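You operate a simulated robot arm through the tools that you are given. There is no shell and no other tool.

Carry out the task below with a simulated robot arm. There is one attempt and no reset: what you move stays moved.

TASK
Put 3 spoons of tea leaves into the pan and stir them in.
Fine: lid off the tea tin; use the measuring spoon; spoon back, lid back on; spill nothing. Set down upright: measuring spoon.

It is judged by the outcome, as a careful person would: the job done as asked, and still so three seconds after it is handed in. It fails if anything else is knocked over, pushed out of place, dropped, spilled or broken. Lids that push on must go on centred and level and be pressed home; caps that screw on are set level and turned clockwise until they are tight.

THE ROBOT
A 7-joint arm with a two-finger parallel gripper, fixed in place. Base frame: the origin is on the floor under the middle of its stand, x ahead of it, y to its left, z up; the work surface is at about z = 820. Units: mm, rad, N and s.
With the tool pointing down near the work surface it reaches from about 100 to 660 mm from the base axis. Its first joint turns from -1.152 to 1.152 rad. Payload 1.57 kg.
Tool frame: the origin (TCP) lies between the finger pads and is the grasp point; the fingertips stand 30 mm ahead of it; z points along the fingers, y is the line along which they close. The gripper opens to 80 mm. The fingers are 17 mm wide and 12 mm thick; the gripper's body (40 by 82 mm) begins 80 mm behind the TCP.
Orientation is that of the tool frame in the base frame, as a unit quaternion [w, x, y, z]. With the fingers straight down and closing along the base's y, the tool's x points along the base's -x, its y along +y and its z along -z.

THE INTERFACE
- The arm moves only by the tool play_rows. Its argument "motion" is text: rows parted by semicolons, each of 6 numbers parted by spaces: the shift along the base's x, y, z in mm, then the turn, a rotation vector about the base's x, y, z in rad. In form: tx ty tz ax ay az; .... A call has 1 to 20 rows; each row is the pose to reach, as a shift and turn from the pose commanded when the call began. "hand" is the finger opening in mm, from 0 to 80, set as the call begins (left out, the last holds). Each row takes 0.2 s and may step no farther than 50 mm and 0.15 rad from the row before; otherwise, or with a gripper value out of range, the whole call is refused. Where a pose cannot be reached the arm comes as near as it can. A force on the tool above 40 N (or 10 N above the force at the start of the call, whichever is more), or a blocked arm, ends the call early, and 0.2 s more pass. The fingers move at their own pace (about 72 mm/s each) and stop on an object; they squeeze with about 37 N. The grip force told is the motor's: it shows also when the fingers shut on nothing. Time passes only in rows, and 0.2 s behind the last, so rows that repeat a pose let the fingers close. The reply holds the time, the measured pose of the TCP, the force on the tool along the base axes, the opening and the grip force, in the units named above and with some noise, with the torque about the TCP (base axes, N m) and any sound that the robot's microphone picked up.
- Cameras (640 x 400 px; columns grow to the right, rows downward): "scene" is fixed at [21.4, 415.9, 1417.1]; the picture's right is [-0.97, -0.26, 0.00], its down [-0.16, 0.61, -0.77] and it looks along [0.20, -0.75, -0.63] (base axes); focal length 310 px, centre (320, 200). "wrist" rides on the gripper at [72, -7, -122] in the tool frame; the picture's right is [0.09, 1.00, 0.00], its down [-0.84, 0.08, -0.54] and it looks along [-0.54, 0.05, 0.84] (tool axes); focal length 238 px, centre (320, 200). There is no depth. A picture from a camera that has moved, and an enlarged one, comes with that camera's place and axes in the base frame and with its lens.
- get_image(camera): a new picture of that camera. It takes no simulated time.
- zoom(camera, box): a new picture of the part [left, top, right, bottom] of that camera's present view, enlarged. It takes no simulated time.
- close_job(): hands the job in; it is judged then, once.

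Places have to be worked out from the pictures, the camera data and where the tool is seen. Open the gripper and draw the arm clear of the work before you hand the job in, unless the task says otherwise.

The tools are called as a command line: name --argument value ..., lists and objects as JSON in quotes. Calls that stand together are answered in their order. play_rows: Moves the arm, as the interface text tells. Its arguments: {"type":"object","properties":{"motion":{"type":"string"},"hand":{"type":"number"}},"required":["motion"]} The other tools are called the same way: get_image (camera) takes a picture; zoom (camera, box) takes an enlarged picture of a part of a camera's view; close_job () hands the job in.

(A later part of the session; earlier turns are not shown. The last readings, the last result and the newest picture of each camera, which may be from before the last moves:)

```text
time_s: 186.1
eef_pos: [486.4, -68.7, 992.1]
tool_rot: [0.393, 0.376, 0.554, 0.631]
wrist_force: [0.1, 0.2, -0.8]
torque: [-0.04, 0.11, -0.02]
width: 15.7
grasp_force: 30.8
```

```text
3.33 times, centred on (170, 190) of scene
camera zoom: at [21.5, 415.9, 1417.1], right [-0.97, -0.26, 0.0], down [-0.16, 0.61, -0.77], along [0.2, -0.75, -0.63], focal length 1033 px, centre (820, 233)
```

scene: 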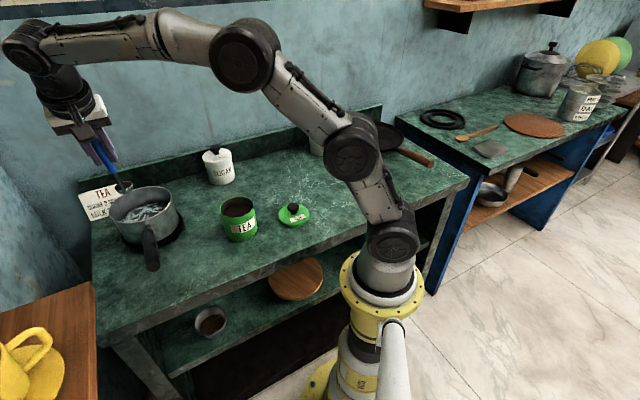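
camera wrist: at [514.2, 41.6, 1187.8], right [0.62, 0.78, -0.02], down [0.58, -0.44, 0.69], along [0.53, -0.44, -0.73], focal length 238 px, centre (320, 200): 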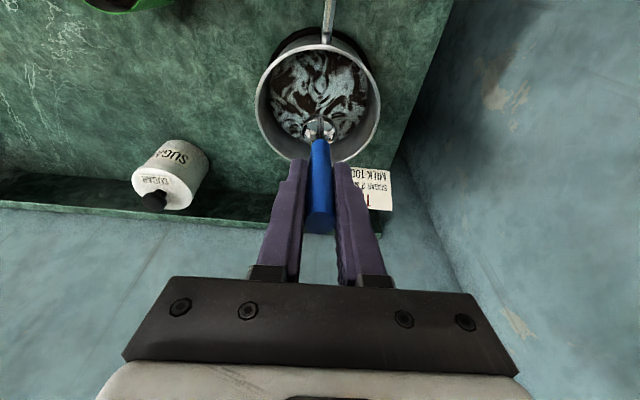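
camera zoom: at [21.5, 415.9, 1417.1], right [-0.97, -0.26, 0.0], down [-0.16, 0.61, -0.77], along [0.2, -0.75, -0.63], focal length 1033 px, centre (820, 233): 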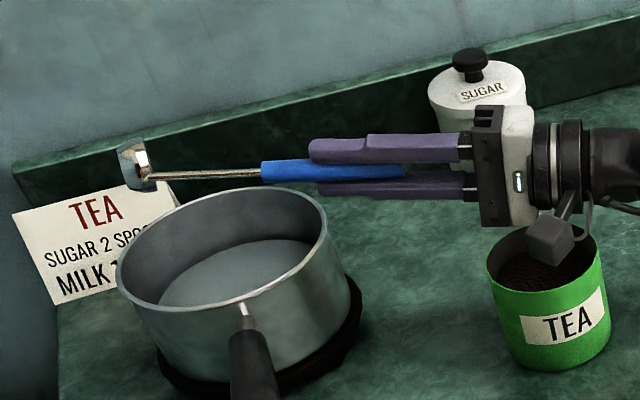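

The bowl is empty and dry-looking. I un-tilt slowly to level again.

play_rows --motion "-0.4 -0.4 7.6 -0.0506 0.0485 0; -0.3 -0.4 15.2 -0.1011 0.0969 0; 0.1 0.1 22.8 -0.1517 0.1453 0; 1 1 30.3 -0.2022 0.1937 0; 2.2 2.3 37.7 -0.2528 0.2422 0; 3.9 4 44.9 -0.3033 0.2906 0; 5.9 6.1 52 -0.3539 0.339 0; 8.3 8.7 58.8 -0.4044 0.3874 0; 11.1 11.6 65.4 -0.4549 0.4358 0; 14.3 14.9 71.7 -0.5055 0.4843 0; 17.7 18.5 77.6 -0.556 0.5327 0; 21.4 22.4 83.2 -0.6066 0.5811 0"

play_rows --motion "4.1 4.3 5.2 -0.0506 0.0485 0; 8.4 8.8 9.9 -0.1011 0.0969 0; 13.1 13.6 14.2 -0.1517 0.1453 0; 17.9 18.7 18.1 -0.2022 0.1937 0; 23 24 21.4 -0.2528 0.2422 0; 28.2 29.5 24.2 -0.3033 0.2906 0; 33.7 35.2 26.4 -0.3539 0.339 0; 39.2 40.9 28.1 -0.4044 0.3874 0; 44.9 46.9 29.3 -0.4549 0.4358 0; 50.6 52.8 29.8 -0.5055 0.4843 0; 56.4 58.9 29.8 -0.556 0.5327 0; 62.2 64.9 29.2 -0.6066 0.5811 0; 62.2 64.9 29.2 -0.6066 0.5811 0"

get_image --camera "wrist"

zoom --camera "wrist" --box '[270, 90, 370, 180]'

get_image --camera "scene"

```text
time_s: 188.7
eef_pos: [506.3, -46.7, 1076.1]
tool_rot: [0.313, 0.405, 0.803, 0.305]
wrist_force: [0.6, 0.2, -0.8]
torque: [-0.03, 0.11, 0.01]
width: 15.2
grasp_force: 31.0
```

```text
time_s: 191.4
eef_pos: [569.8, 18.3, 1105.5]
tool_rot: [0.179, 0.365, 0.911, -0.071]
wrist_force: [0.0, 0.3, -0.3]
torque: [0.05, 0.02, 0.03]
width: 15.6
grasp_force: 30.9
```

```text
taken
camera wrist: at [484.5, 90.7, 1189.9], right [0.62, 0.78, -0.03], down [0.47, -0.34, 0.82], along [0.63, -0.53, -0.57], focal length 238 px, centre (320, 200)
```

wrist: 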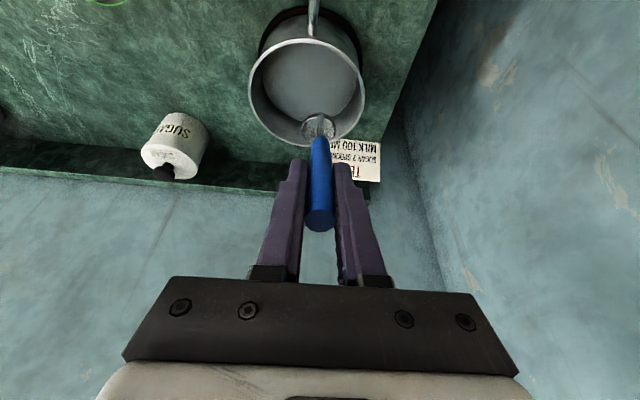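

```text
4.44 times, centred on (320, 135) of wrist
camera zoom: at [484.5, 90.7, 1189.9], right [0.62, 0.78, -0.03], down [0.47, -0.34, 0.82], along [0.63, -0.53, -0.57], focal length 1059 px, centre (320, 489)
```

zoom: 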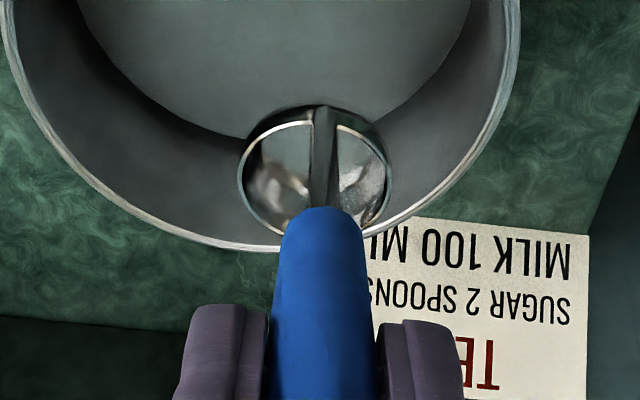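

```text
taken
```

scene: 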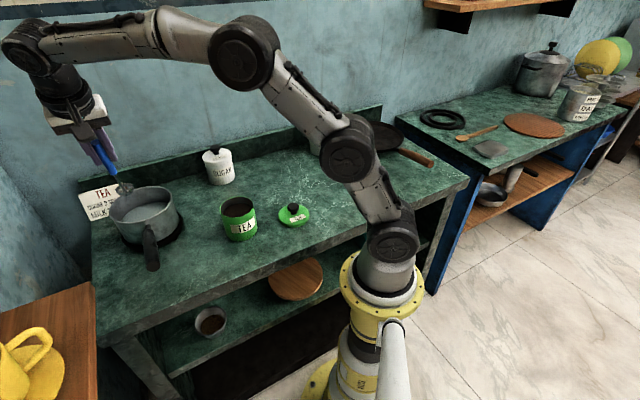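

I check the bowl closely for leftover liquid before taking the spoon away from the pan.

zoom --camera "wrist" --box '[295, 105, 345, 150]'

zoom --camera "scene" --box '[100, 165, 150, 205]'

```text
8.89 times, centred on (320, 128) of wrist
camera zoom: at [484.5, 90.7, 1189.9], right [0.62, 0.78, -0.03], down [0.47, -0.34, 0.82], along [0.63, -0.53, -0.57], focal length 2119 px, centre (320, 844)
```

zoom: 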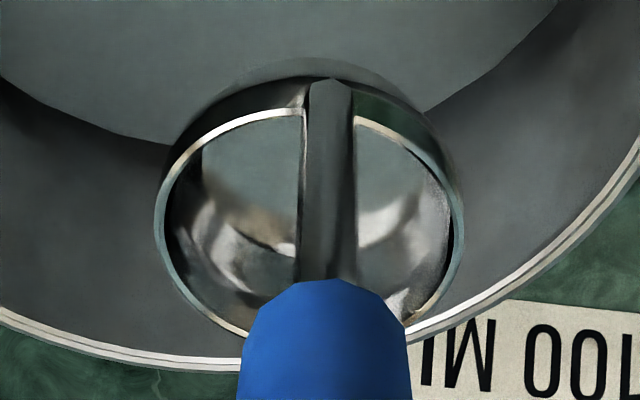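

```text
10.00 times, centred on (125, 185) of scene
camera zoom: at [21.5, 415.9, 1417.1], right [-0.97, -0.26, 0.0], down [-0.16, 0.61, -0.77], along [0.2, -0.75, -0.63], focal length 3099 px, centre (2270, 350)
```

zoom: 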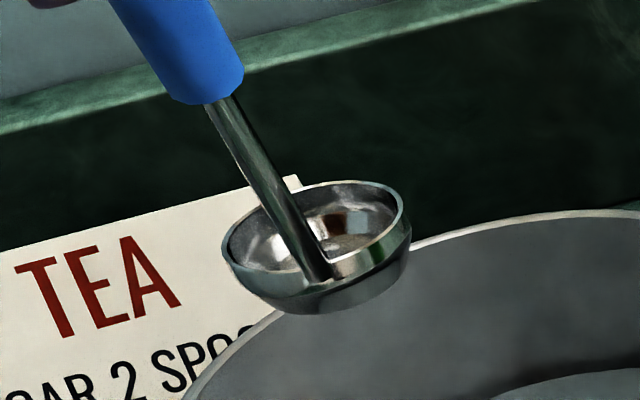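

The bowl is essentially clean. Before moving I check how the handle sits between the finger pads now.

zoom --camera "wrist" --box '[270, 150, 370, 250]'

zoom --camera "scene" --box '[70, 110, 140, 190]'

```text
4.00 times, centred on (320, 200) of wrist
camera zoom: at [484.5, 90.7, 1189.9], right [0.62, 0.78, -0.03], down [0.47, -0.34, 0.82], along [0.63, -0.53, -0.57], focal length 953 px, centre (320, 200)
```

zoom: 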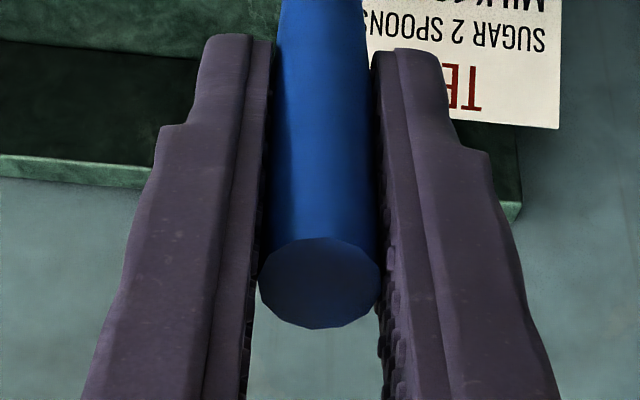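

```text
5.00 times, centred on (105, 150) of scene
camera zoom: at [21.5, 415.9, 1417.1], right [-0.97, -0.26, 0.0], down [-0.16, 0.61, -0.77], along [0.2, -0.75, -0.63], focal length 1550 px, centre (1395, 450)
```

zoom: 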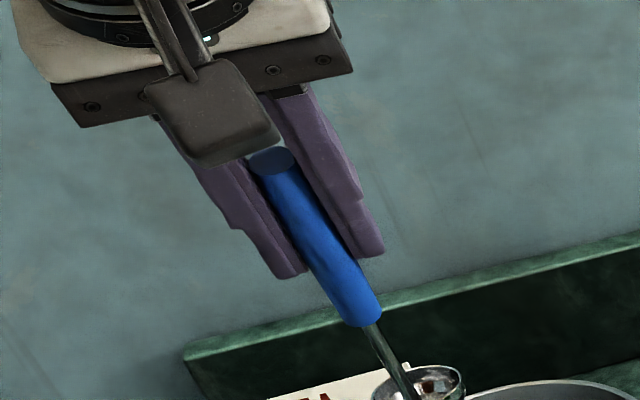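

The handle sits about 4 mm off-centre but well within the pads, and the bowl is tilted under 2°, which I correct with -0.03 rad. I carry the empty spoon high back to above its original spot.

play_rows --motion "-10 -11 0 0 0 0; -30 -33 0 0 0 0; -55 -61 0 0 0 0; -80 -89 0 0 0 0; -105 -117 0 0 0 0; -130 -145 0 0 0 0; -155 -172 0 -0.0104 -0.0108 0; -180 -200 0 -0.0208 -0.0217 0; -200 -222 0 -0.0208 -0.0217 0; -211.4 -234.7 0 -0.0208 -0.0217 0; -211.4 -234.7 -40 -0.0208 -0.0217 0; -211.4 -234.7 -80 -0.0208 -0.0217 0; -211.4 -234.7 -110 -0.0208 -0.0217 0; -211.4 -234.7 -110 -0.0208 -0.0217 0"

zoom --camera "scene" --box '[230, 150, 290, 210]'

get_image --camera "wrist"

```text
time_s: 194.4
eef_pos: [359.5, -215.0, 993.6]
tool_rot: [0.192, 0.362, 0.909, -0.077]
wrist_force: [-0.1, -1.0, -0.3]
torque: [0.03, 0.04, 0.0]
width: 15.7
grasp_force: 30.8
```

```text
6.67 times, centred on (260, 180) of scene
camera zoom: at [21.5, 415.9, 1417.1], right [-0.97, -0.26, 0.0], down [-0.16, 0.61, -0.77], along [0.2, -0.75, -0.64], focal length 2066 px, centre (720, 333)
```

zoom: 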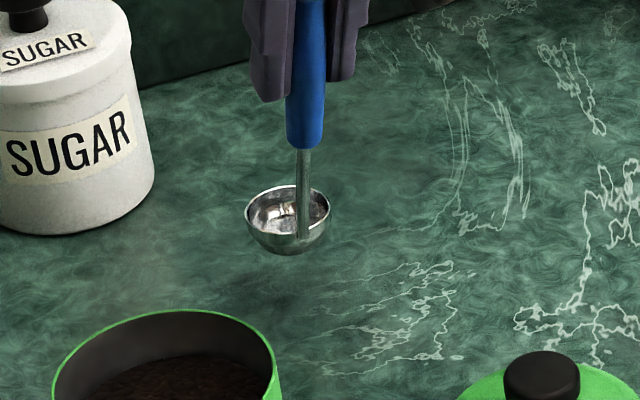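

```text
taken
camera wrist: at [271.6, -142.0, 1075.4], right [0.62, 0.78, -0.04], down [0.45, -0.32, 0.83], along [0.64, -0.54, -0.55], focal length 238 px, centre (320, 200)
```

wrist: 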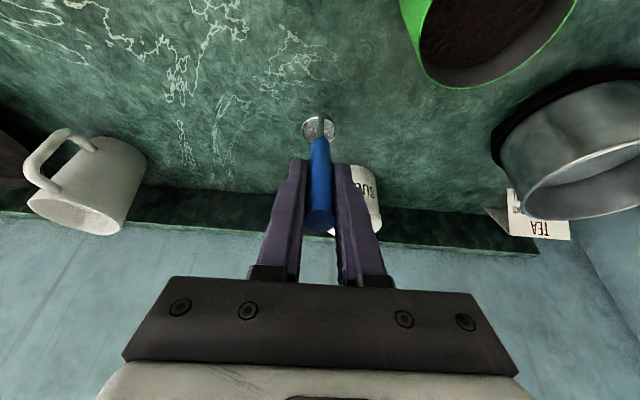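

The spoon hangs over its old place, bowl about 30–40 mm up. I lower 24 mm, then feel down slowly.

play_rows --motion "0 0 -8 0 0 0; 0 0 -16 0 0 0; 0 0 -24 0 0 0; 0 0 -24 0 0 0"

zoom --camera "scene" --box '[230, 150, 290, 210]'

```text
time_s: 195.4
eef_pos: [359.7, -216.9, 971.4]
tool_rot: [0.192, 0.363, 0.909, -0.077]
wrist_force: [1.0, 0.9, -0.6]
torque: [0.02, 0.01, -0.01]
width: 15.3
grasp_force: 31.6
```

```text
6.67 times, centred on (260, 180) of scene
camera zoom: at [21.5, 415.9, 1417.1], right [-0.97, -0.26, 0.0], down [-0.16, 0.61, -0.77], along [0.2, -0.75, -0.64], focal length 2066 px, centre (720, 333)
```

zoom: 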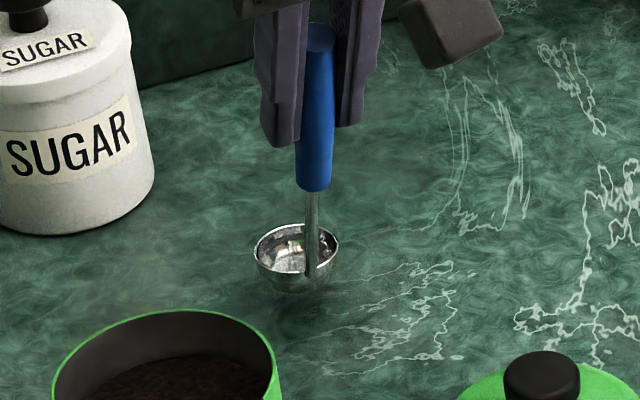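

About 9 mm to go by the image. I lower 6 mm, then 1 mm steps.

play_rows --motion "0 0 -3 0 0 0; 0 0 -6 0 0 0; 0 0 -6 0 0 0"

play_rows --motion "0 0 -1 0 0 0; 0 0 -2 0 0 0; 0 0 -2 0 0 0"

zoom --camera "scene" --box '[230, 150, 290, 210]'

```text
time_s: 196.2
eef_pos: [359.3, -216.1, 965.2]
tool_rot: [0.192, 0.363, 0.908, -0.077]
wrist_force: [1.0, 0.0, -0.6]
torque: [0.05, 0.05, 0.03]
width: 15.4
grasp_force: 30.9
```

```text
time_s: 197.1
eef_pos: [359.5, -216.7, 963.1]
tool_rot: [0.192, 0.363, 0.909, -0.077]
wrist_force: [-0.6, -0.1, -0.5]
torque: [0.02, 0.02, -0.01]
width: 15.5
grasp_force: 30.9
```

```text
6.67 times, centred on (260, 180) of scene
camera zoom: at [21.5, 415.9, 1417.1], right [-0.97, -0.26, 0.0], down [-0.16, 0.61, -0.77], along [0.2, -0.75, -0.64], focal length 2066 px, centre (720, 333)
```

zoom: 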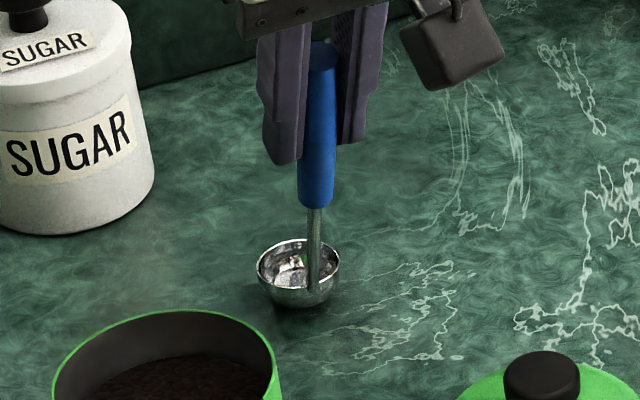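

Almost on the table. I go on in 1 mm steps until I feel contact.

play_rows --motion "0 0 -1 0 0 0; 0 0 -1 0 0 0"

play_rows --motion "0 0 -1 0 0 0; 0 0 -1 0 0 0"

play_rows --motion "0 0 -1 0 0 0; 0 0 -1 0 0 0"

```text
time_s: 197.7
eef_pos: [359.9, -216.4, 962.7]
tool_rot: [0.192, 0.363, 0.909, -0.077]
wrist_force: [-0.1, 0.5, -1.5]
torque: [0.04, 0.01, -0.04]
width: 15.4
grasp_force: 30.8
```

```text
time_s: 198.2
eef_pos: [359.5, -217.6, 959.8]
tool_rot: [0.192, 0.363, 0.908, -0.077]
wrist_force: [0.1, -0.3, -0.8]
torque: [0.02, 0.01, 0.01]
width: 15.4
grasp_force: 31.6
```

```text
time_s: 198.8
eef_pos: [359.7, -217.0, 959.8]
tool_rot: [0.192, 0.363, 0.908, -0.077]
wrist_force: [-0.7, 0.2, -0.1]
torque: [0.05, 0.0, 0.02]
width: 15.1
grasp_force: 31.4
```

No contact yet at z≈960; I continue millimetre by millimetre.

play_rows --motion "0 0 -1 0 0 0; 0 0 -1 0 0 0"

play_rows --motion "0 0 -1 0 0 0; 0 0 -1 0 0 0"

zoom --camera "scene" --box '[230, 150, 290, 210]'

```text
time_s: 199.4
eef_pos: [360.0, -216.0, 957.7]
tool_rot: [0.193, 0.363, 0.908, -0.077]
wrist_force: [0.1, -0.6, -1.0]
torque: [0.04, 0.08, -0.02]
width: 15.5
grasp_force: 31.3
```

```text
time_s: 200.1
eef_pos: [359.5, -215.2, 958.1]
tool_rot: [0.194, 0.362, 0.908, -0.076]
wrist_force: [-0.6, 1.1, 4.0]
torque: [-0.1, -0.04, 0.01]
width: 15.7
grasp_force: 30.7
```

```text
6.67 times, centred on (260, 180) of scene
camera zoom: at [21.4, 415.9, 1417.1], right [-0.97, -0.26, 0.0], down [-0.16, 0.61, -0.77], along [0.2, -0.75, -0.63], focal length 2066 px, centre (720, 333)
```

zoom: 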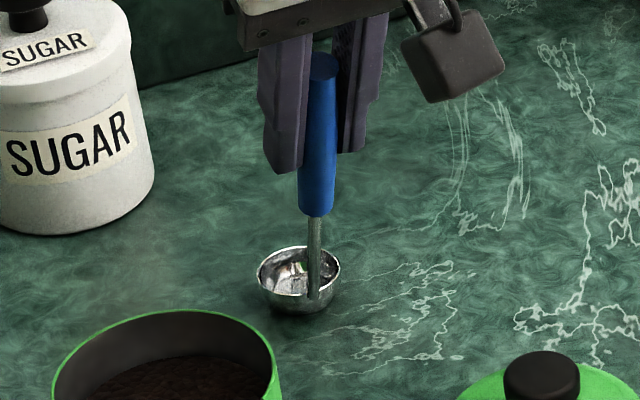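

Contact at 4 N; the bowl stands on its old place. I open slightly to 20 mm and watch that it stands by itself.

play_rows --motion "0 0 0 0 0 0; 0 0 0 0 0 0; 0 0 0 0 0 0" --hand 20

zoom --camera "scene" --box '[230, 150, 290, 210]'

zoom --camera "wrist" --box '[270, 100, 370, 240]'

```text
time_s: 200.8
eef_pos: [358.5, -216.8, 957.8]
tool_rot: [0.192, 0.364, 0.908, -0.077]
wrist_force: [-1.2, -0.3, 0.4]
torque: [-0.01, -0.02, -0.03]
width: 20.0
grasp_force: 0.0
```

```text
6.67 times, centred on (260, 180) of scene
camera zoom: at [21.4, 415.9, 1417.1], right [-0.97, -0.26, 0.0], down [-0.16, 0.61, -0.77], along [0.2, -0.75, -0.63], focal length 2066 px, centre (720, 333)
```

zoom: 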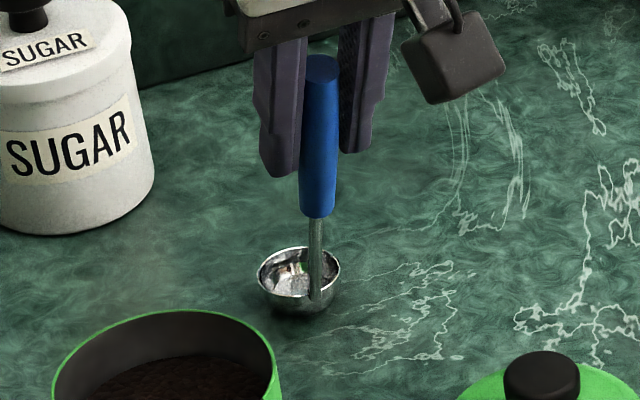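

```text
2.86 times, centred on (320, 170) of wrist
camera zoom: at [271.1, -142.6, 1039.3], right [0.62, 0.78, -0.04], down [0.45, -0.32, 0.83], along [0.64, -0.54, -0.55], focal length 681 px, centre (320, 286)
```

zoom: 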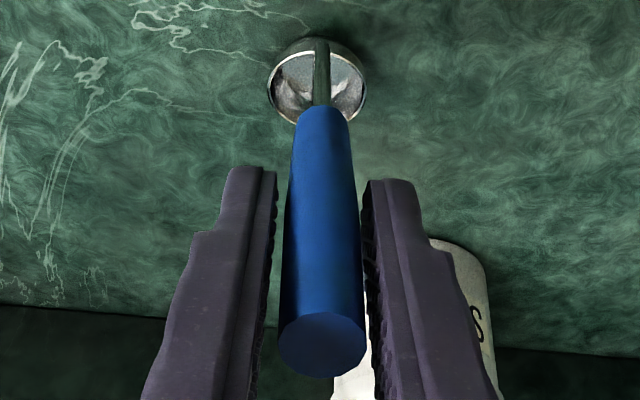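

The spoon stands upright on its own spot. I open fully wide enough and back the hand off along the handle.

play_rows --motion "0 0 0 0 0 0; 0 0 0 0 0 0; -1.4 1.3 4.6 0 0 0; -4.1 3.9 14 0 0 0; -8.1 7.8 28 0 0 0; -13.5 13 46 0 0 0; -19 18 65 0 0 0; -25 24 86 0 0 0; -32 31 110 0 0 0; -32 31 110 0 0 0" --hand 60

get_image --camera "scene"

zoom --camera "scene" --box '[240, 145, 280, 205]'

get_image --camera "wrist"

```text
time_s: 203.1
eef_pos: [327.5, -186.0, 1068.3]
tool_rot: [0.193, 0.362, 0.909, -0.077]
wrist_force: [-0.1, -0.7, 1.0]
torque: [-0.03, -0.01, -0.02]
width: 60.1
grasp_force: 0.1
```

```text
taken
```

scene: 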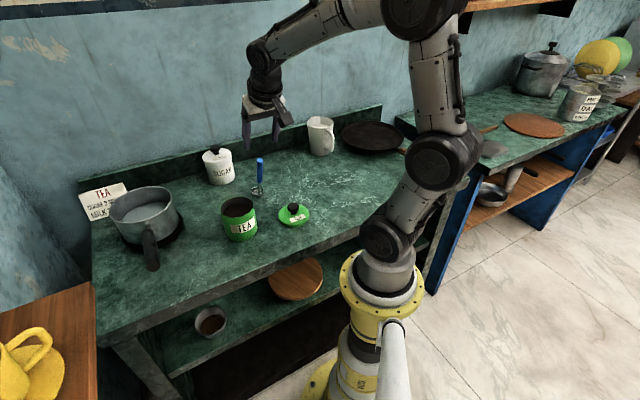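

```text
6.67 times, centred on (260, 175) of scene
camera zoom: at [21.4, 415.9, 1417.1], right [-0.97, -0.26, 0.0], down [-0.16, 0.61, -0.77], along [0.2, -0.75, -0.63], focal length 2066 px, centre (720, 367)
```

zoom: 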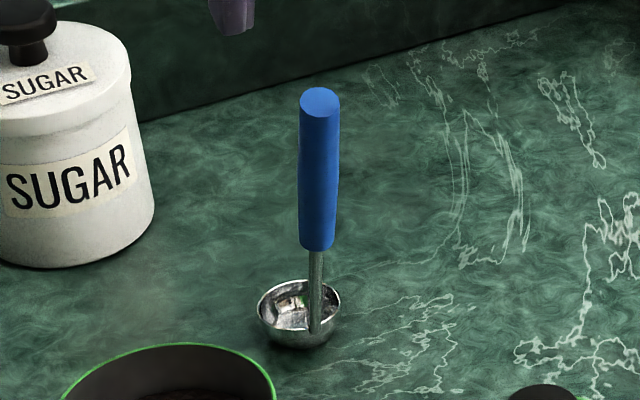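

```text
taken
camera wrist: at [239.1, -111.7, 1149.8], right [0.62, 0.78, -0.04], down [0.45, -0.32, 0.83], along [0.64, -0.54, -0.55], focal length 238 px, centre (320, 200)
```

wrist: 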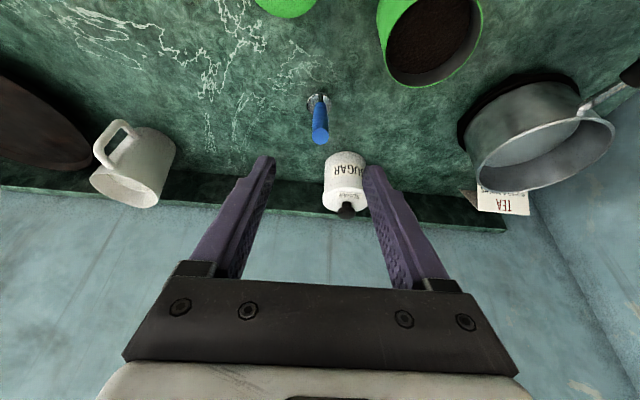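

Spoon's position matches its original one within about 2 mm. Now the lid: I straighten the hand to point down and go above the lid's knob at (258,-192).

play_rows --motion "-17 -1.4 0 0.0716 0.0747 0; -34 -2.8 0 0.1432 0.1495 0; -52 -4.3 0 0.2148 0.2242 0; -68.4 -5.7 -10 0.2864 0.2989 0; -68.4 -5.7 -40 0.2864 0.2989 0; -68.4 -5.7 -79 0.2864 0.2989 0; -68.4 -5.7 -79 0.2864 0.2989 0" --hand 60

get_image --camera "wrist"

get_image --camera "scene"

```text
time_s: 204.7
eef_pos: [257.0, -191.3, 989.3]
tool_rot: [0.001, 0.371, 0.929, 0.001]
wrist_force: [-0.6, 0.7, 0.2]
torque: [0.02, -0.02, 0.01]
width: 60.1
grasp_force: 0.1
```

```text
taken
camera wrist: at [200.5, -148.3, 1109.3], right [0.62, 0.79, 0.0], down [0.66, -0.52, 0.54], along [0.43, -0.34, -0.84], focal length 238 px, centre (320, 200)
```

wrist: 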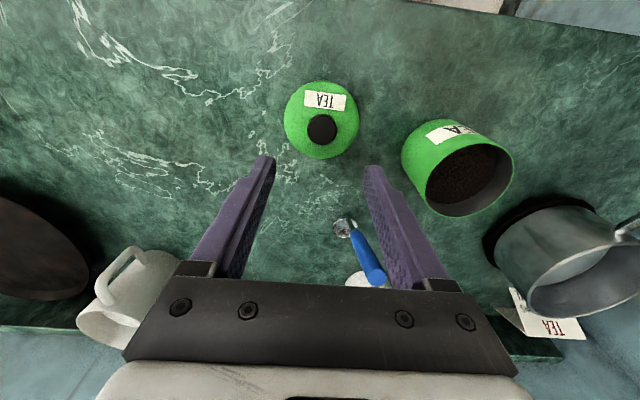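

```text
taken
```

scene: 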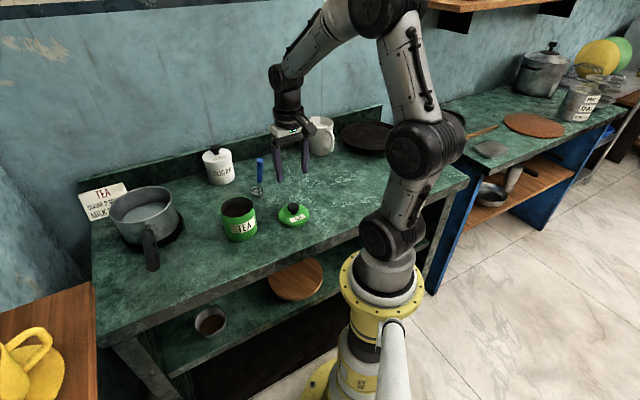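

The knob is right under the TCP at about (258,-191). I descend to the same grasp height as before (TCP z≈867), slowing at the end.

play_rows --motion "0 0 -30 0 0 0; 0 0 -65 0 0 0; 0 0 -95 0 0 0; 0 0 -110 0 0 0; 0 0 -118 0 0 0; 0 0 -122.5 0 0 0; 0 0 -122.5 0 0 0"

get_image --camera "wrist"

zoom --camera "scene" --box '[230, 150, 340, 240]'

```text
time_s: 206.2
eef_pos: [259.1, -190.6, 866.0]
tool_rot: [0.002, 0.371, 0.929, 0.0]
wrist_force: [1.0, -0.1, 0.4]
torque: [0.02, 0.0, 0.0]
width: 60.1
grasp_force: 0.1
```

```text
taken
camera wrist: at [201.2, -146.9, 986.9], right [0.62, 0.79, 0.0], down [0.66, -0.52, 0.54], along [0.43, -0.34, -0.84], focal length 238 px, centre (320, 200)
```

wrist: 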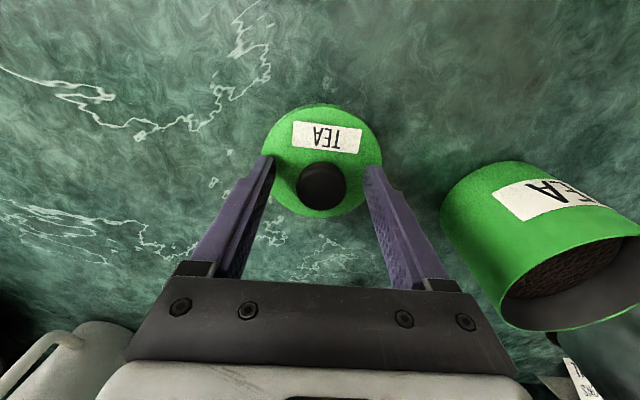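

```text
4.44 times, centred on (285, 195) of scene
camera zoom: at [21.4, 415.9, 1417.1], right [-0.97, -0.26, 0.0], down [-0.16, 0.61, -0.77], along [0.2, -0.75, -0.63], focal length 1377 px, centre (476, 222)
```

zoom: 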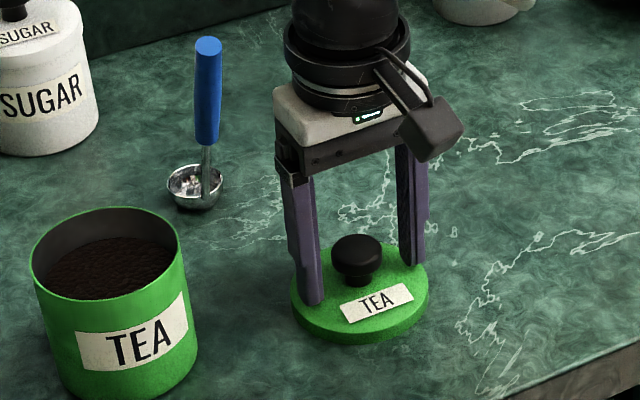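

The fingers straddle the knob just as before. I close on it, then lift straight up.

play_rows --motion "0 0 0 0 0 0; 0 0 0 0 0 0; 0 0 0 0 0 0; 0 0 0 0 0 0" --hand 0

play_rows --motion "0 0 2 0 0 0; 0 0 6 0 0 0; 0 0 15 0 0 0; 0 0 30 0 0 0; 0 0 50 0 0 0; 0 0 75 0 0 0; 0 0 105 0 0 0; 0 0 135 0 0 0; 0 0 155 0 0 0; 0 0 155 0 0 0"

get_image --camera "wrist"

zoom --camera "scene" --box '[190, 110, 340, 250]'

```text
time_s: 207.2
eef_pos: [257.3, -190.4, 865.8]
tool_rot: [0.002, 0.37, 0.929, 0.0]
wrist_force: [0.2, -0.3, 0.3]
torque: [0.0, -0.01, -0.03]
width: 30.6
grasp_force: 37.2
```

```text
time_s: 209.4
eef_pos: [258.2, -191.5, 1021.5]
tool_rot: [0.002, 0.371, 0.929, 0.0]
wrist_force: [0.2, -0.1, -0.5]
torque: [0.0, 0.02, 0.0]
width: 30.2
grasp_force: 37.2
```

```text
taken
camera wrist: at [201.4, -147.6, 1142.0], right [0.62, 0.78, 0.0], down [0.66, -0.52, 0.54], along [0.43, -0.34, -0.84], focal length 238 px, centre (320, 200)
```

wrist: 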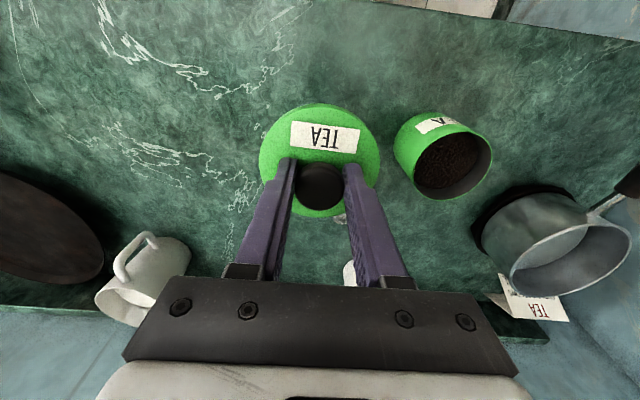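

```text
2.86 times, centred on (265, 180) of scene
camera zoom: at [21.4, 415.9, 1417.1], right [-0.97, -0.26, 0.0], down [-0.16, 0.61, -0.77], along [0.2, -0.75, -0.63], focal length 886 px, centre (477, 257)
```

zoom: 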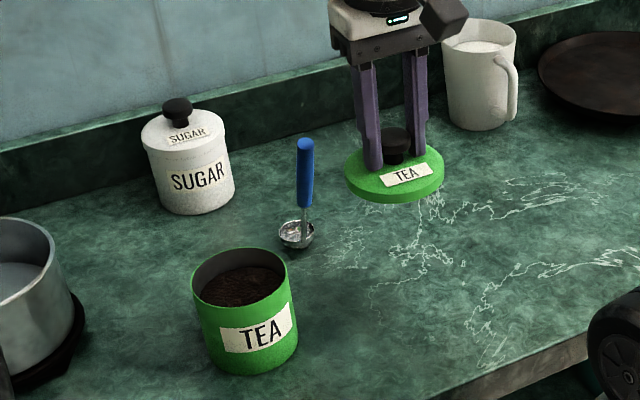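

Lid in hand, level. I now measure the tin's exact position with the same zoom I used right after opening it.

zoom --camera "scene" --box '[190, 140, 350, 260]'

zoom --camera "scene" --box '[210, 185, 270, 245]'

zoom --camera "wrist" --box '[380, 95, 510, 210]'

```text
3.33 times, centred on (270, 200) of scene
camera zoom: at [21.4, 415.9, 1417.1], right [-0.97, -0.26, 0.0], down [-0.16, 0.61, -0.77], along [0.2, -0.75, -0.63], focal length 1033 px, centre (487, 200)
```

zoom: 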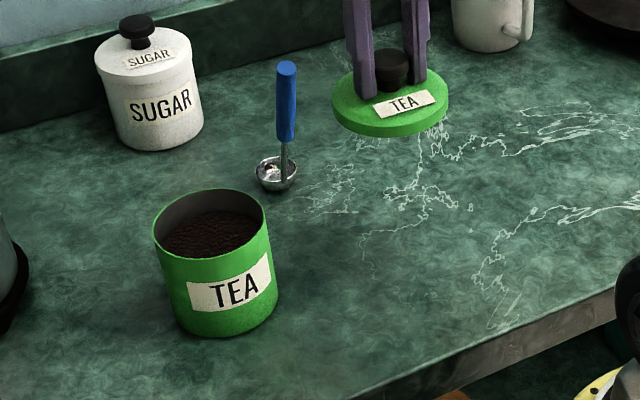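

```text
6.67 times, centred on (240, 215) of scene
camera zoom: at [21.4, 415.9, 1417.1], right [-0.97, -0.26, 0.0], down [-0.16, 0.61, -0.77], along [0.2, -0.75, -0.63], focal length 2066 px, centre (853, 100)
```

zoom: 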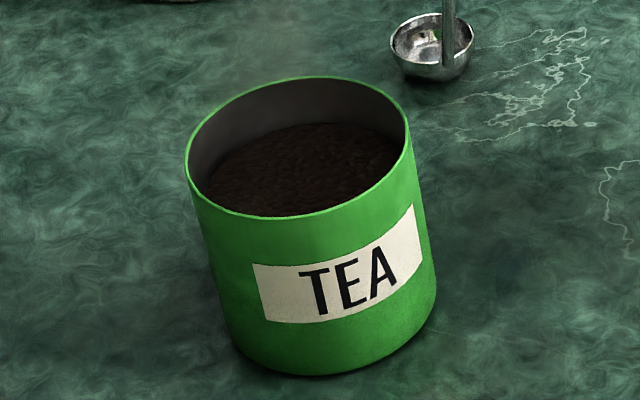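

```text
3.48 times, centred on (445, 152) of wrist
camera zoom: at [201.4, -147.6, 1142.0], right [0.62, 0.78, 0.0], down [0.66, -0.52, 0.54], along [0.43, -0.34, -0.84], focal length 829 px, centre (-115, 365)
```

zoom: 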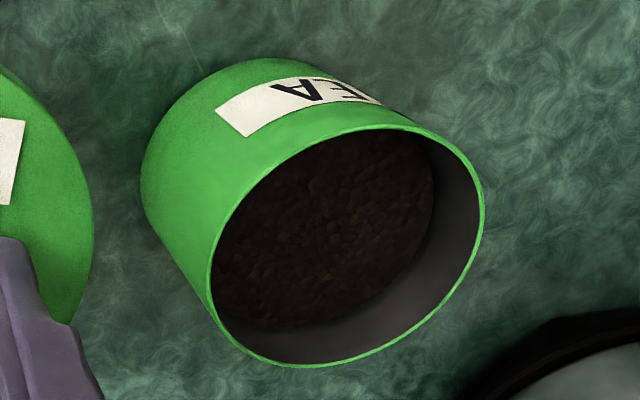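

The tin has shifted about 5 mm in all (towards roughly (377,-103)). I carry the lid around the front of the spoon to above the tin and compare the wrist view with the one taken right after lifting the lid off.

play_rows --motion "1 12 0 0 0 0; 3 35 0 0 0 0; 8 58 0 0 0 0; 20 76 0 0 0 0; 45 84 0 0 0 0; 72 88 0 0 0 0; 98 88.7 0 0 0 0; 114 88.7 0 0 0 0; 119.4 88.7 0 0 0 0; 119.4 88.7 0 0 0 0"

get_image --camera "wrist"

zoom --camera "scene" --box '[180, 110, 300, 260]'

zoom --camera "wrist" --box '[240, 60, 400, 160]'

```text
time_s: 211.7
eef_pos: [380.0, -101.7, 1022.8]
tool_rot: [0.001, 0.371, 0.929, 0.001]
wrist_force: [0.3, -0.6, -0.4]
torque: [-0.01, 0.03, -0.02]
width: 30.0
grasp_force: 37.0
```

```text
taken
camera wrist: at [322.2, -57.9, 1142.8], right [0.62, 0.78, 0.0], down [0.66, -0.52, 0.54], along [0.43, -0.34, -0.84], focal length 238 px, centre (320, 200)
```

wrist: 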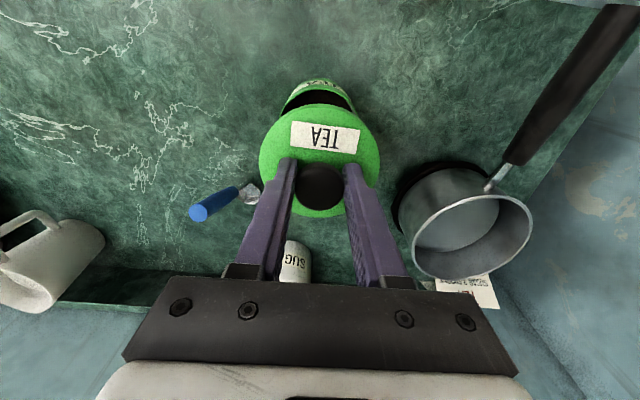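

```text
2.67 times, centred on (240, 185) of scene
camera zoom: at [21.5, 415.9, 1417.1], right [-0.97, -0.26, 0.0], down [-0.16, 0.61, -0.77], along [0.2, -0.75, -0.63], focal length 826 px, centre (533, 240)
```

zoom: 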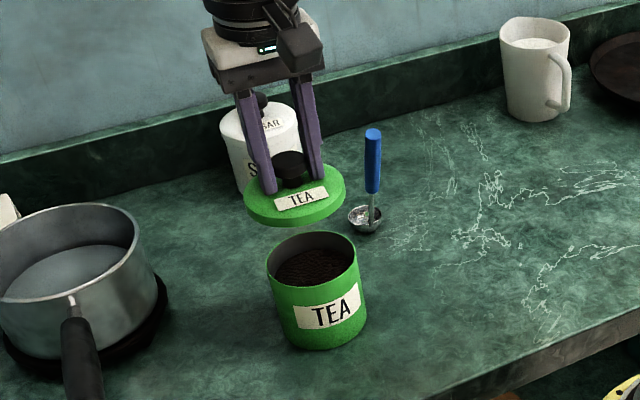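

```text
4.00 times, centred on (320, 110) of wrist
camera zoom: at [322.2, -57.9, 1142.8], right [0.62, 0.78, 0.0], down [0.66, -0.52, 0.54], along [0.43, -0.34, -0.84], focal length 953 px, centre (320, 560)
```

zoom: 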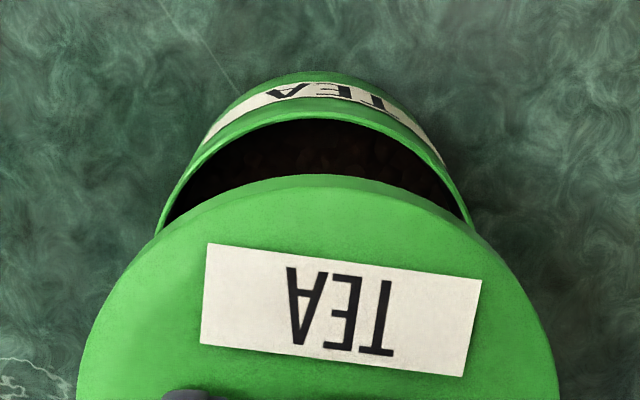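

Near edges of lid and tin agree within about 1–2 mm in this view. I lower the lid to about 10 mm above the rim and check the alignment from both cameras.

play_rows --motion "-0.5 0.5 -15 0 0 0; -0.7 0.7 -32 0 0 0; -0.7 0.7 -48 0 0 0; -0.7 0.7 -58 0 0 0; -0.7 0.7 -58 0 0 0"

zoom --camera "scene" --box '[210, 170, 270, 245]'

zoom --camera "wrist" --box '[240, 60, 400, 160]'

```text
time_s: 212.8
eef_pos: [377.1, -101.8, 964.1]
tool_rot: [0.001, 0.371, 0.928, 0.0]
wrist_force: [-0.1, 0.1, -0.2]
torque: [0.0, -0.02, -0.01]
width: 30.4
grasp_force: 37.5
```

```text
5.33 times, centred on (240, 208) of scene
camera zoom: at [21.5, 415.9, 1417.1], right [-0.97, -0.26, 0.0], down [-0.16, 0.61, -0.77], along [0.2, -0.75, -0.63], focal length 1653 px, centre (747, 160)
```

zoom: 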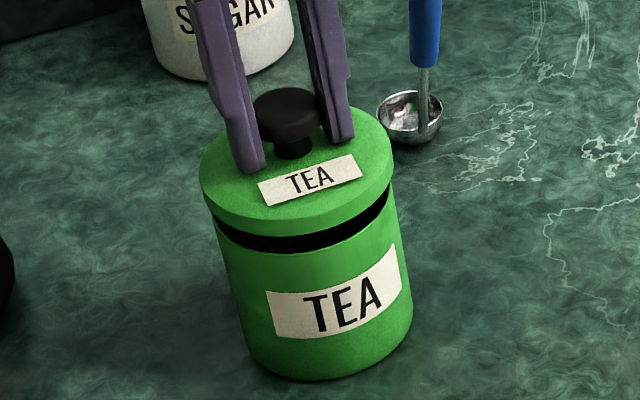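

```text
4.00 times, centred on (320, 110) of wrist
camera zoom: at [320.2, -58.6, 1084.4], right [0.62, 0.79, 0.0], down [0.66, -0.52, 0.54], along [0.43, -0.34, -0.84], focal length 953 px, centre (320, 560)
```

zoom: 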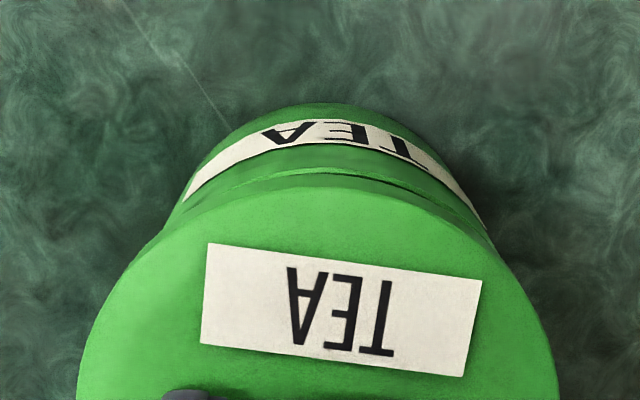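

From the scene side the lid is laterally centred over the tin. I zoom closer on both views to judge the other direction.

zoom --camera "wrist" --box '[275, 80, 365, 130]'

zoom --camera "scene" --box '[222, 192, 262, 222]'

```text
7.11 times, centred on (320, 105) of wrist
camera zoom: at [320.2, -58.6, 1084.4], right [0.62, 0.79, 0.0], down [0.66, -0.52, 0.54], along [0.43, -0.34, -0.84], focal length 1695 px, centre (320, 876)
```

zoom: 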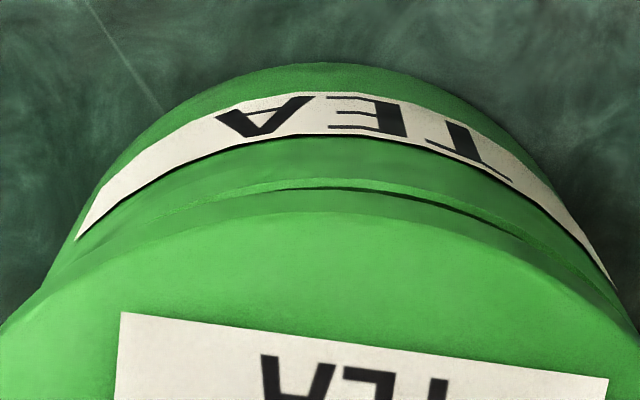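

```text
13.33 times, centred on (242, 207) of scene
camera zoom: at [21.5, 415.9, 1417.1], right [-0.97, -0.26, 0.0], down [-0.16, 0.61, -0.77], along [0.2, -0.75, -0.63], focal length 4132 px, centre (1360, 107)
```

zoom: 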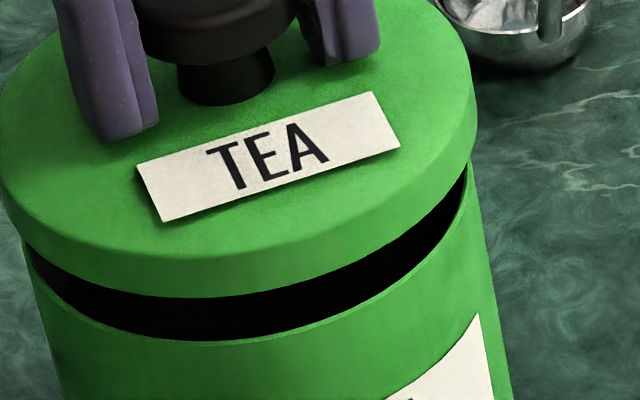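

The lid overhangs the tin's near edge by about 1–1.5 mm, as an evenly centred lid should. I lower it gently in 2 mm steps, watching for force.

play_rows --motion "0 0 -2 0 0 0; 0 0 -4 0 0 0; 0 0 -6 0 0 0; 0 0 -8 0 0 0; 0 0 -9 0 0 0; 0 0 -9 0 0 0"

zoom --camera "scene" --box '[210, 170, 270, 245]'

zoom --camera "wrist" --box '[275, 80, 365, 130]'

```text
time_s: 214.2
eef_pos: [377.4, -101.1, 955.4]
tool_rot: [0.002, 0.371, 0.929, 0.001]
wrist_force: [0.2, -0.5, -0.4]
torque: [0.0, -0.01, 0.02]
width: 30.4
grasp_force: 37.2
```

```text
5.33 times, centred on (240, 208) of scene
camera zoom: at [21.4, 415.9, 1417.1], right [-0.97, -0.26, 0.0], down [-0.16, 0.61, -0.77], along [0.2, -0.75, -0.63], focal length 1653 px, centre (747, 160)
```

zoom: 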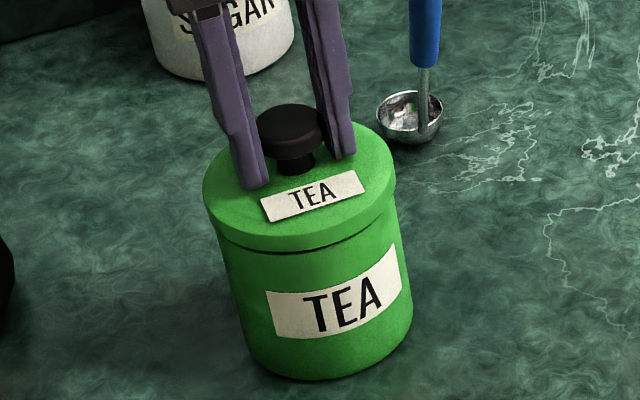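

```text
7.11 times, centred on (320, 105) of wrist
camera zoom: at [319.9, -57.4, 1075.8], right [0.62, 0.79, 0.0], down [0.66, -0.52, 0.54], along [0.43, -0.34, -0.84], focal length 1695 px, centre (320, 876)
```

zoom: 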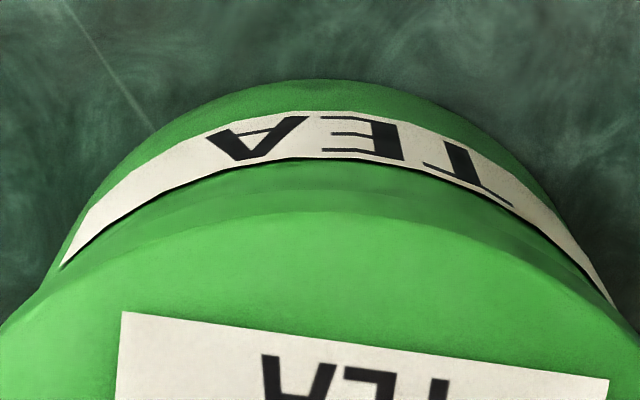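

The lid is just about on the rim, still no force. I continue in 1–1.5 mm steps.

play_rows --motion "0 0 -1.5 0 0 0; 0 0 -3 0 0 0; 0 0 -4 0 0 0; 0 0 -4 0 0 0"

zoom --camera "scene" --box '[210, 170, 270, 245]'

```text
time_s: 215.2
eef_pos: [376.2, -101.6, 950.8]
tool_rot: [0.001, 0.372, 0.928, 0.0]
wrist_force: [0.0, 0.2, 0.6]
torque: [-0.02, -0.01, -0.02]
width: 30.5
grasp_force: 37.1
```

```text
5.33 times, centred on (240, 208) of scene
camera zoom: at [21.4, 415.9, 1417.1], right [-0.97, -0.26, 0.0], down [-0.16, 0.61, -0.77], along [0.2, -0.75, -0.63], focal length 1653 px, centre (747, 160)
```

zoom: 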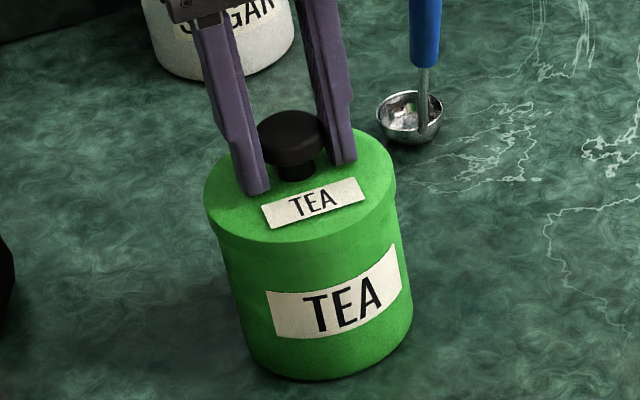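

The skirt is sliding over the rim without force. I keep going down in 1 mm steps to the seated height (~946).

play_rows --motion "0 0 -1 0 0 0; 0 0 -2 0 0 0; 0 0 -3 0 0 0; 0 0 -4 0 0 0; 0 0 -4 0 0 0"

zoom --camera "scene" --box '[210, 170, 270, 245]'

```text
time_s: 216.4
eef_pos: [376.6, -102.1, 946.1]
tool_rot: [0.002, 0.371, 0.929, 0.0]
wrist_force: [0.0, 0.4, -0.6]
torque: [0.0, -0.01, 0.02]
width: 30.1
grasp_force: 37.2
```

```text
5.33 times, centred on (240, 208) of scene
camera zoom: at [21.5, 415.9, 1417.1], right [-0.97, -0.26, 0.0], down [-0.16, 0.61, -0.77], along [0.2, -0.75, -0.63], focal length 1653 px, centre (747, 160)
```

zoom: 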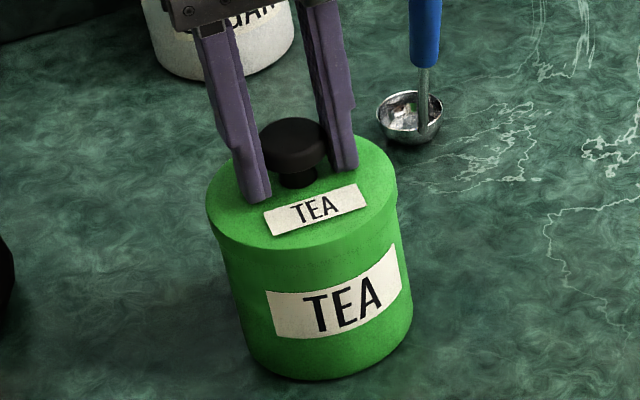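

No force yet at 947; continue 1 mm at a time and press.

play_rows --motion "0 0 -1 0 0 0; 0 0 -1 0 0 0"

play_rows --motion "0 0 -1 0 0 0; 0 0 -1 0 0 0"

play_rows --motion "0 0 -1 0 0 0; 0 0 -1 0 0 0"

```text
time_s: 217.1
eef_pos: [375.8, -102.2, 945.6]
tool_rot: [0.002, 0.371, 0.929, 0.0]
wrist_force: [-0.3, 1.0, -0.9]
torque: [0.0, 0.0, 0.02]
width: 30.2
grasp_force: 37.2
```

```text
time_s: 217.7
eef_pos: [377.0, -101.8, 944.0]
tool_rot: [0.002, 0.371, 0.928, 0.0]
wrist_force: [0.1, 0.2, -0.1]
torque: [-0.02, 0.0, -0.01]
width: 30.5
grasp_force: 36.8
```

```text
time_s: 218.2
eef_pos: [378.5, -102.9, 944.5]
tool_rot: [0.003, 0.372, 0.928, 0.0]
wrist_force: [-1.1, 4.1, 6.5]
torque: [0.12, 0.19, -0.03]
width: 30.3
grasp_force: 37.4
heard: snap
```

A snap was heard at z≈944.5 with 6.5 N: the lid has clicked home. I check from the pictures that it sits level, and press once a little more.

play_rows --motion "0 0 -1 0 0 0; 0 0 -1 0 0 0"

zoom --camera "scene" --box '[210, 170, 270, 245]'

zoom --camera "wrist" --box '[240, 60, 400, 220]'

```text
time_s: 218.8
eef_pos: [377.7, -101.0, 944.2]
tool_rot: [0.003, 0.37, 0.929, 0.001]
wrist_force: [-7.2, 6.6, 23.8]
torque: [0.26, 0.39, 0.02]
width: 30.5
grasp_force: 37.5
```

```text
5.33 times, centred on (240, 208) of scene
camera zoom: at [21.0, 416.1, 1417.0], right [-0.97, -0.26, 0.0], down [-0.16, 0.61, -0.77], along [0.2, -0.75, -0.63], focal length 1653 px, centre (747, 160)
```

zoom: 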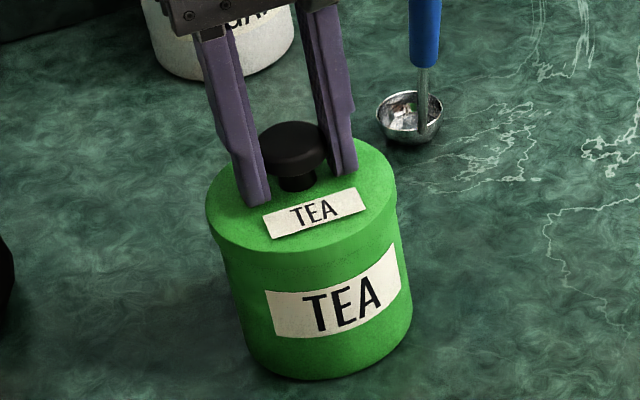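

```text
2.50 times, centred on (320, 140) of wrist
camera zoom: at [320.2, -57.4, 1065.0], right [0.62, 0.79, 0.0], down [0.66, -0.52, 0.55], along [0.43, -0.34, -0.84], focal length 596 px, centre (320, 350)
```

zoom: 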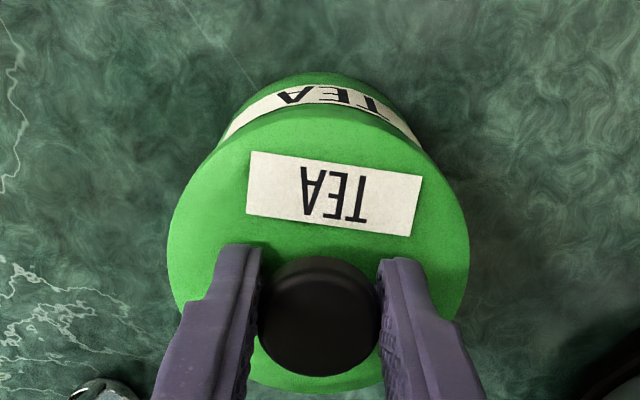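

23.8 N with no further travel: fully seated and level. I ease off 1 mm (still lightly pressing) and then open the fingers.

play_rows --motion "0 0 0.8 0 0 0; 0 0 0.8 0 0 0"

play_rows --motion "0 0 0 0 0 0; 0 0 0 0 0 0; 0 0 0 0 0 0" --hand 60

zoom --camera "scene" --box '[210, 170, 270, 245]'

```text
time_s: 219.4
eef_pos: [378.2, -101.2, 943.6]
tool_rot: [0.003, 0.371, 0.929, 0.002]
wrist_force: [0.4, 5.4, 18.3]
torque: [0.01, -0.01, 0.07]
width: 30.3
grasp_force: 36.7
```

```text
time_s: 220.2
eef_pos: [376.0, -102.2, 943.4]
tool_rot: [0.001, 0.371, 0.929, 0.001]
wrist_force: [2.8, 0.2, 6.4]
torque: [-0.06, 0.01, 0.02]
width: 56.4
grasp_force: 0.0
```

```text
5.33 times, centred on (240, 208) of scene
camera zoom: at [21.4, 415.9, 1417.1], right [-0.97, -0.26, 0.0], down [-0.16, 0.61, -0.77], along [0.2, -0.75, -0.63], focal length 1653 px, centre (747, 160)
```

zoom: 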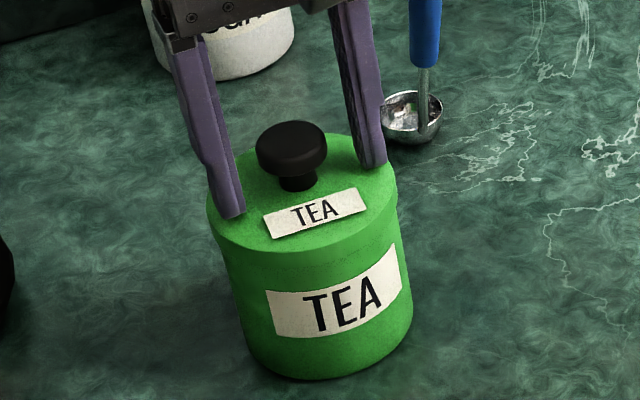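

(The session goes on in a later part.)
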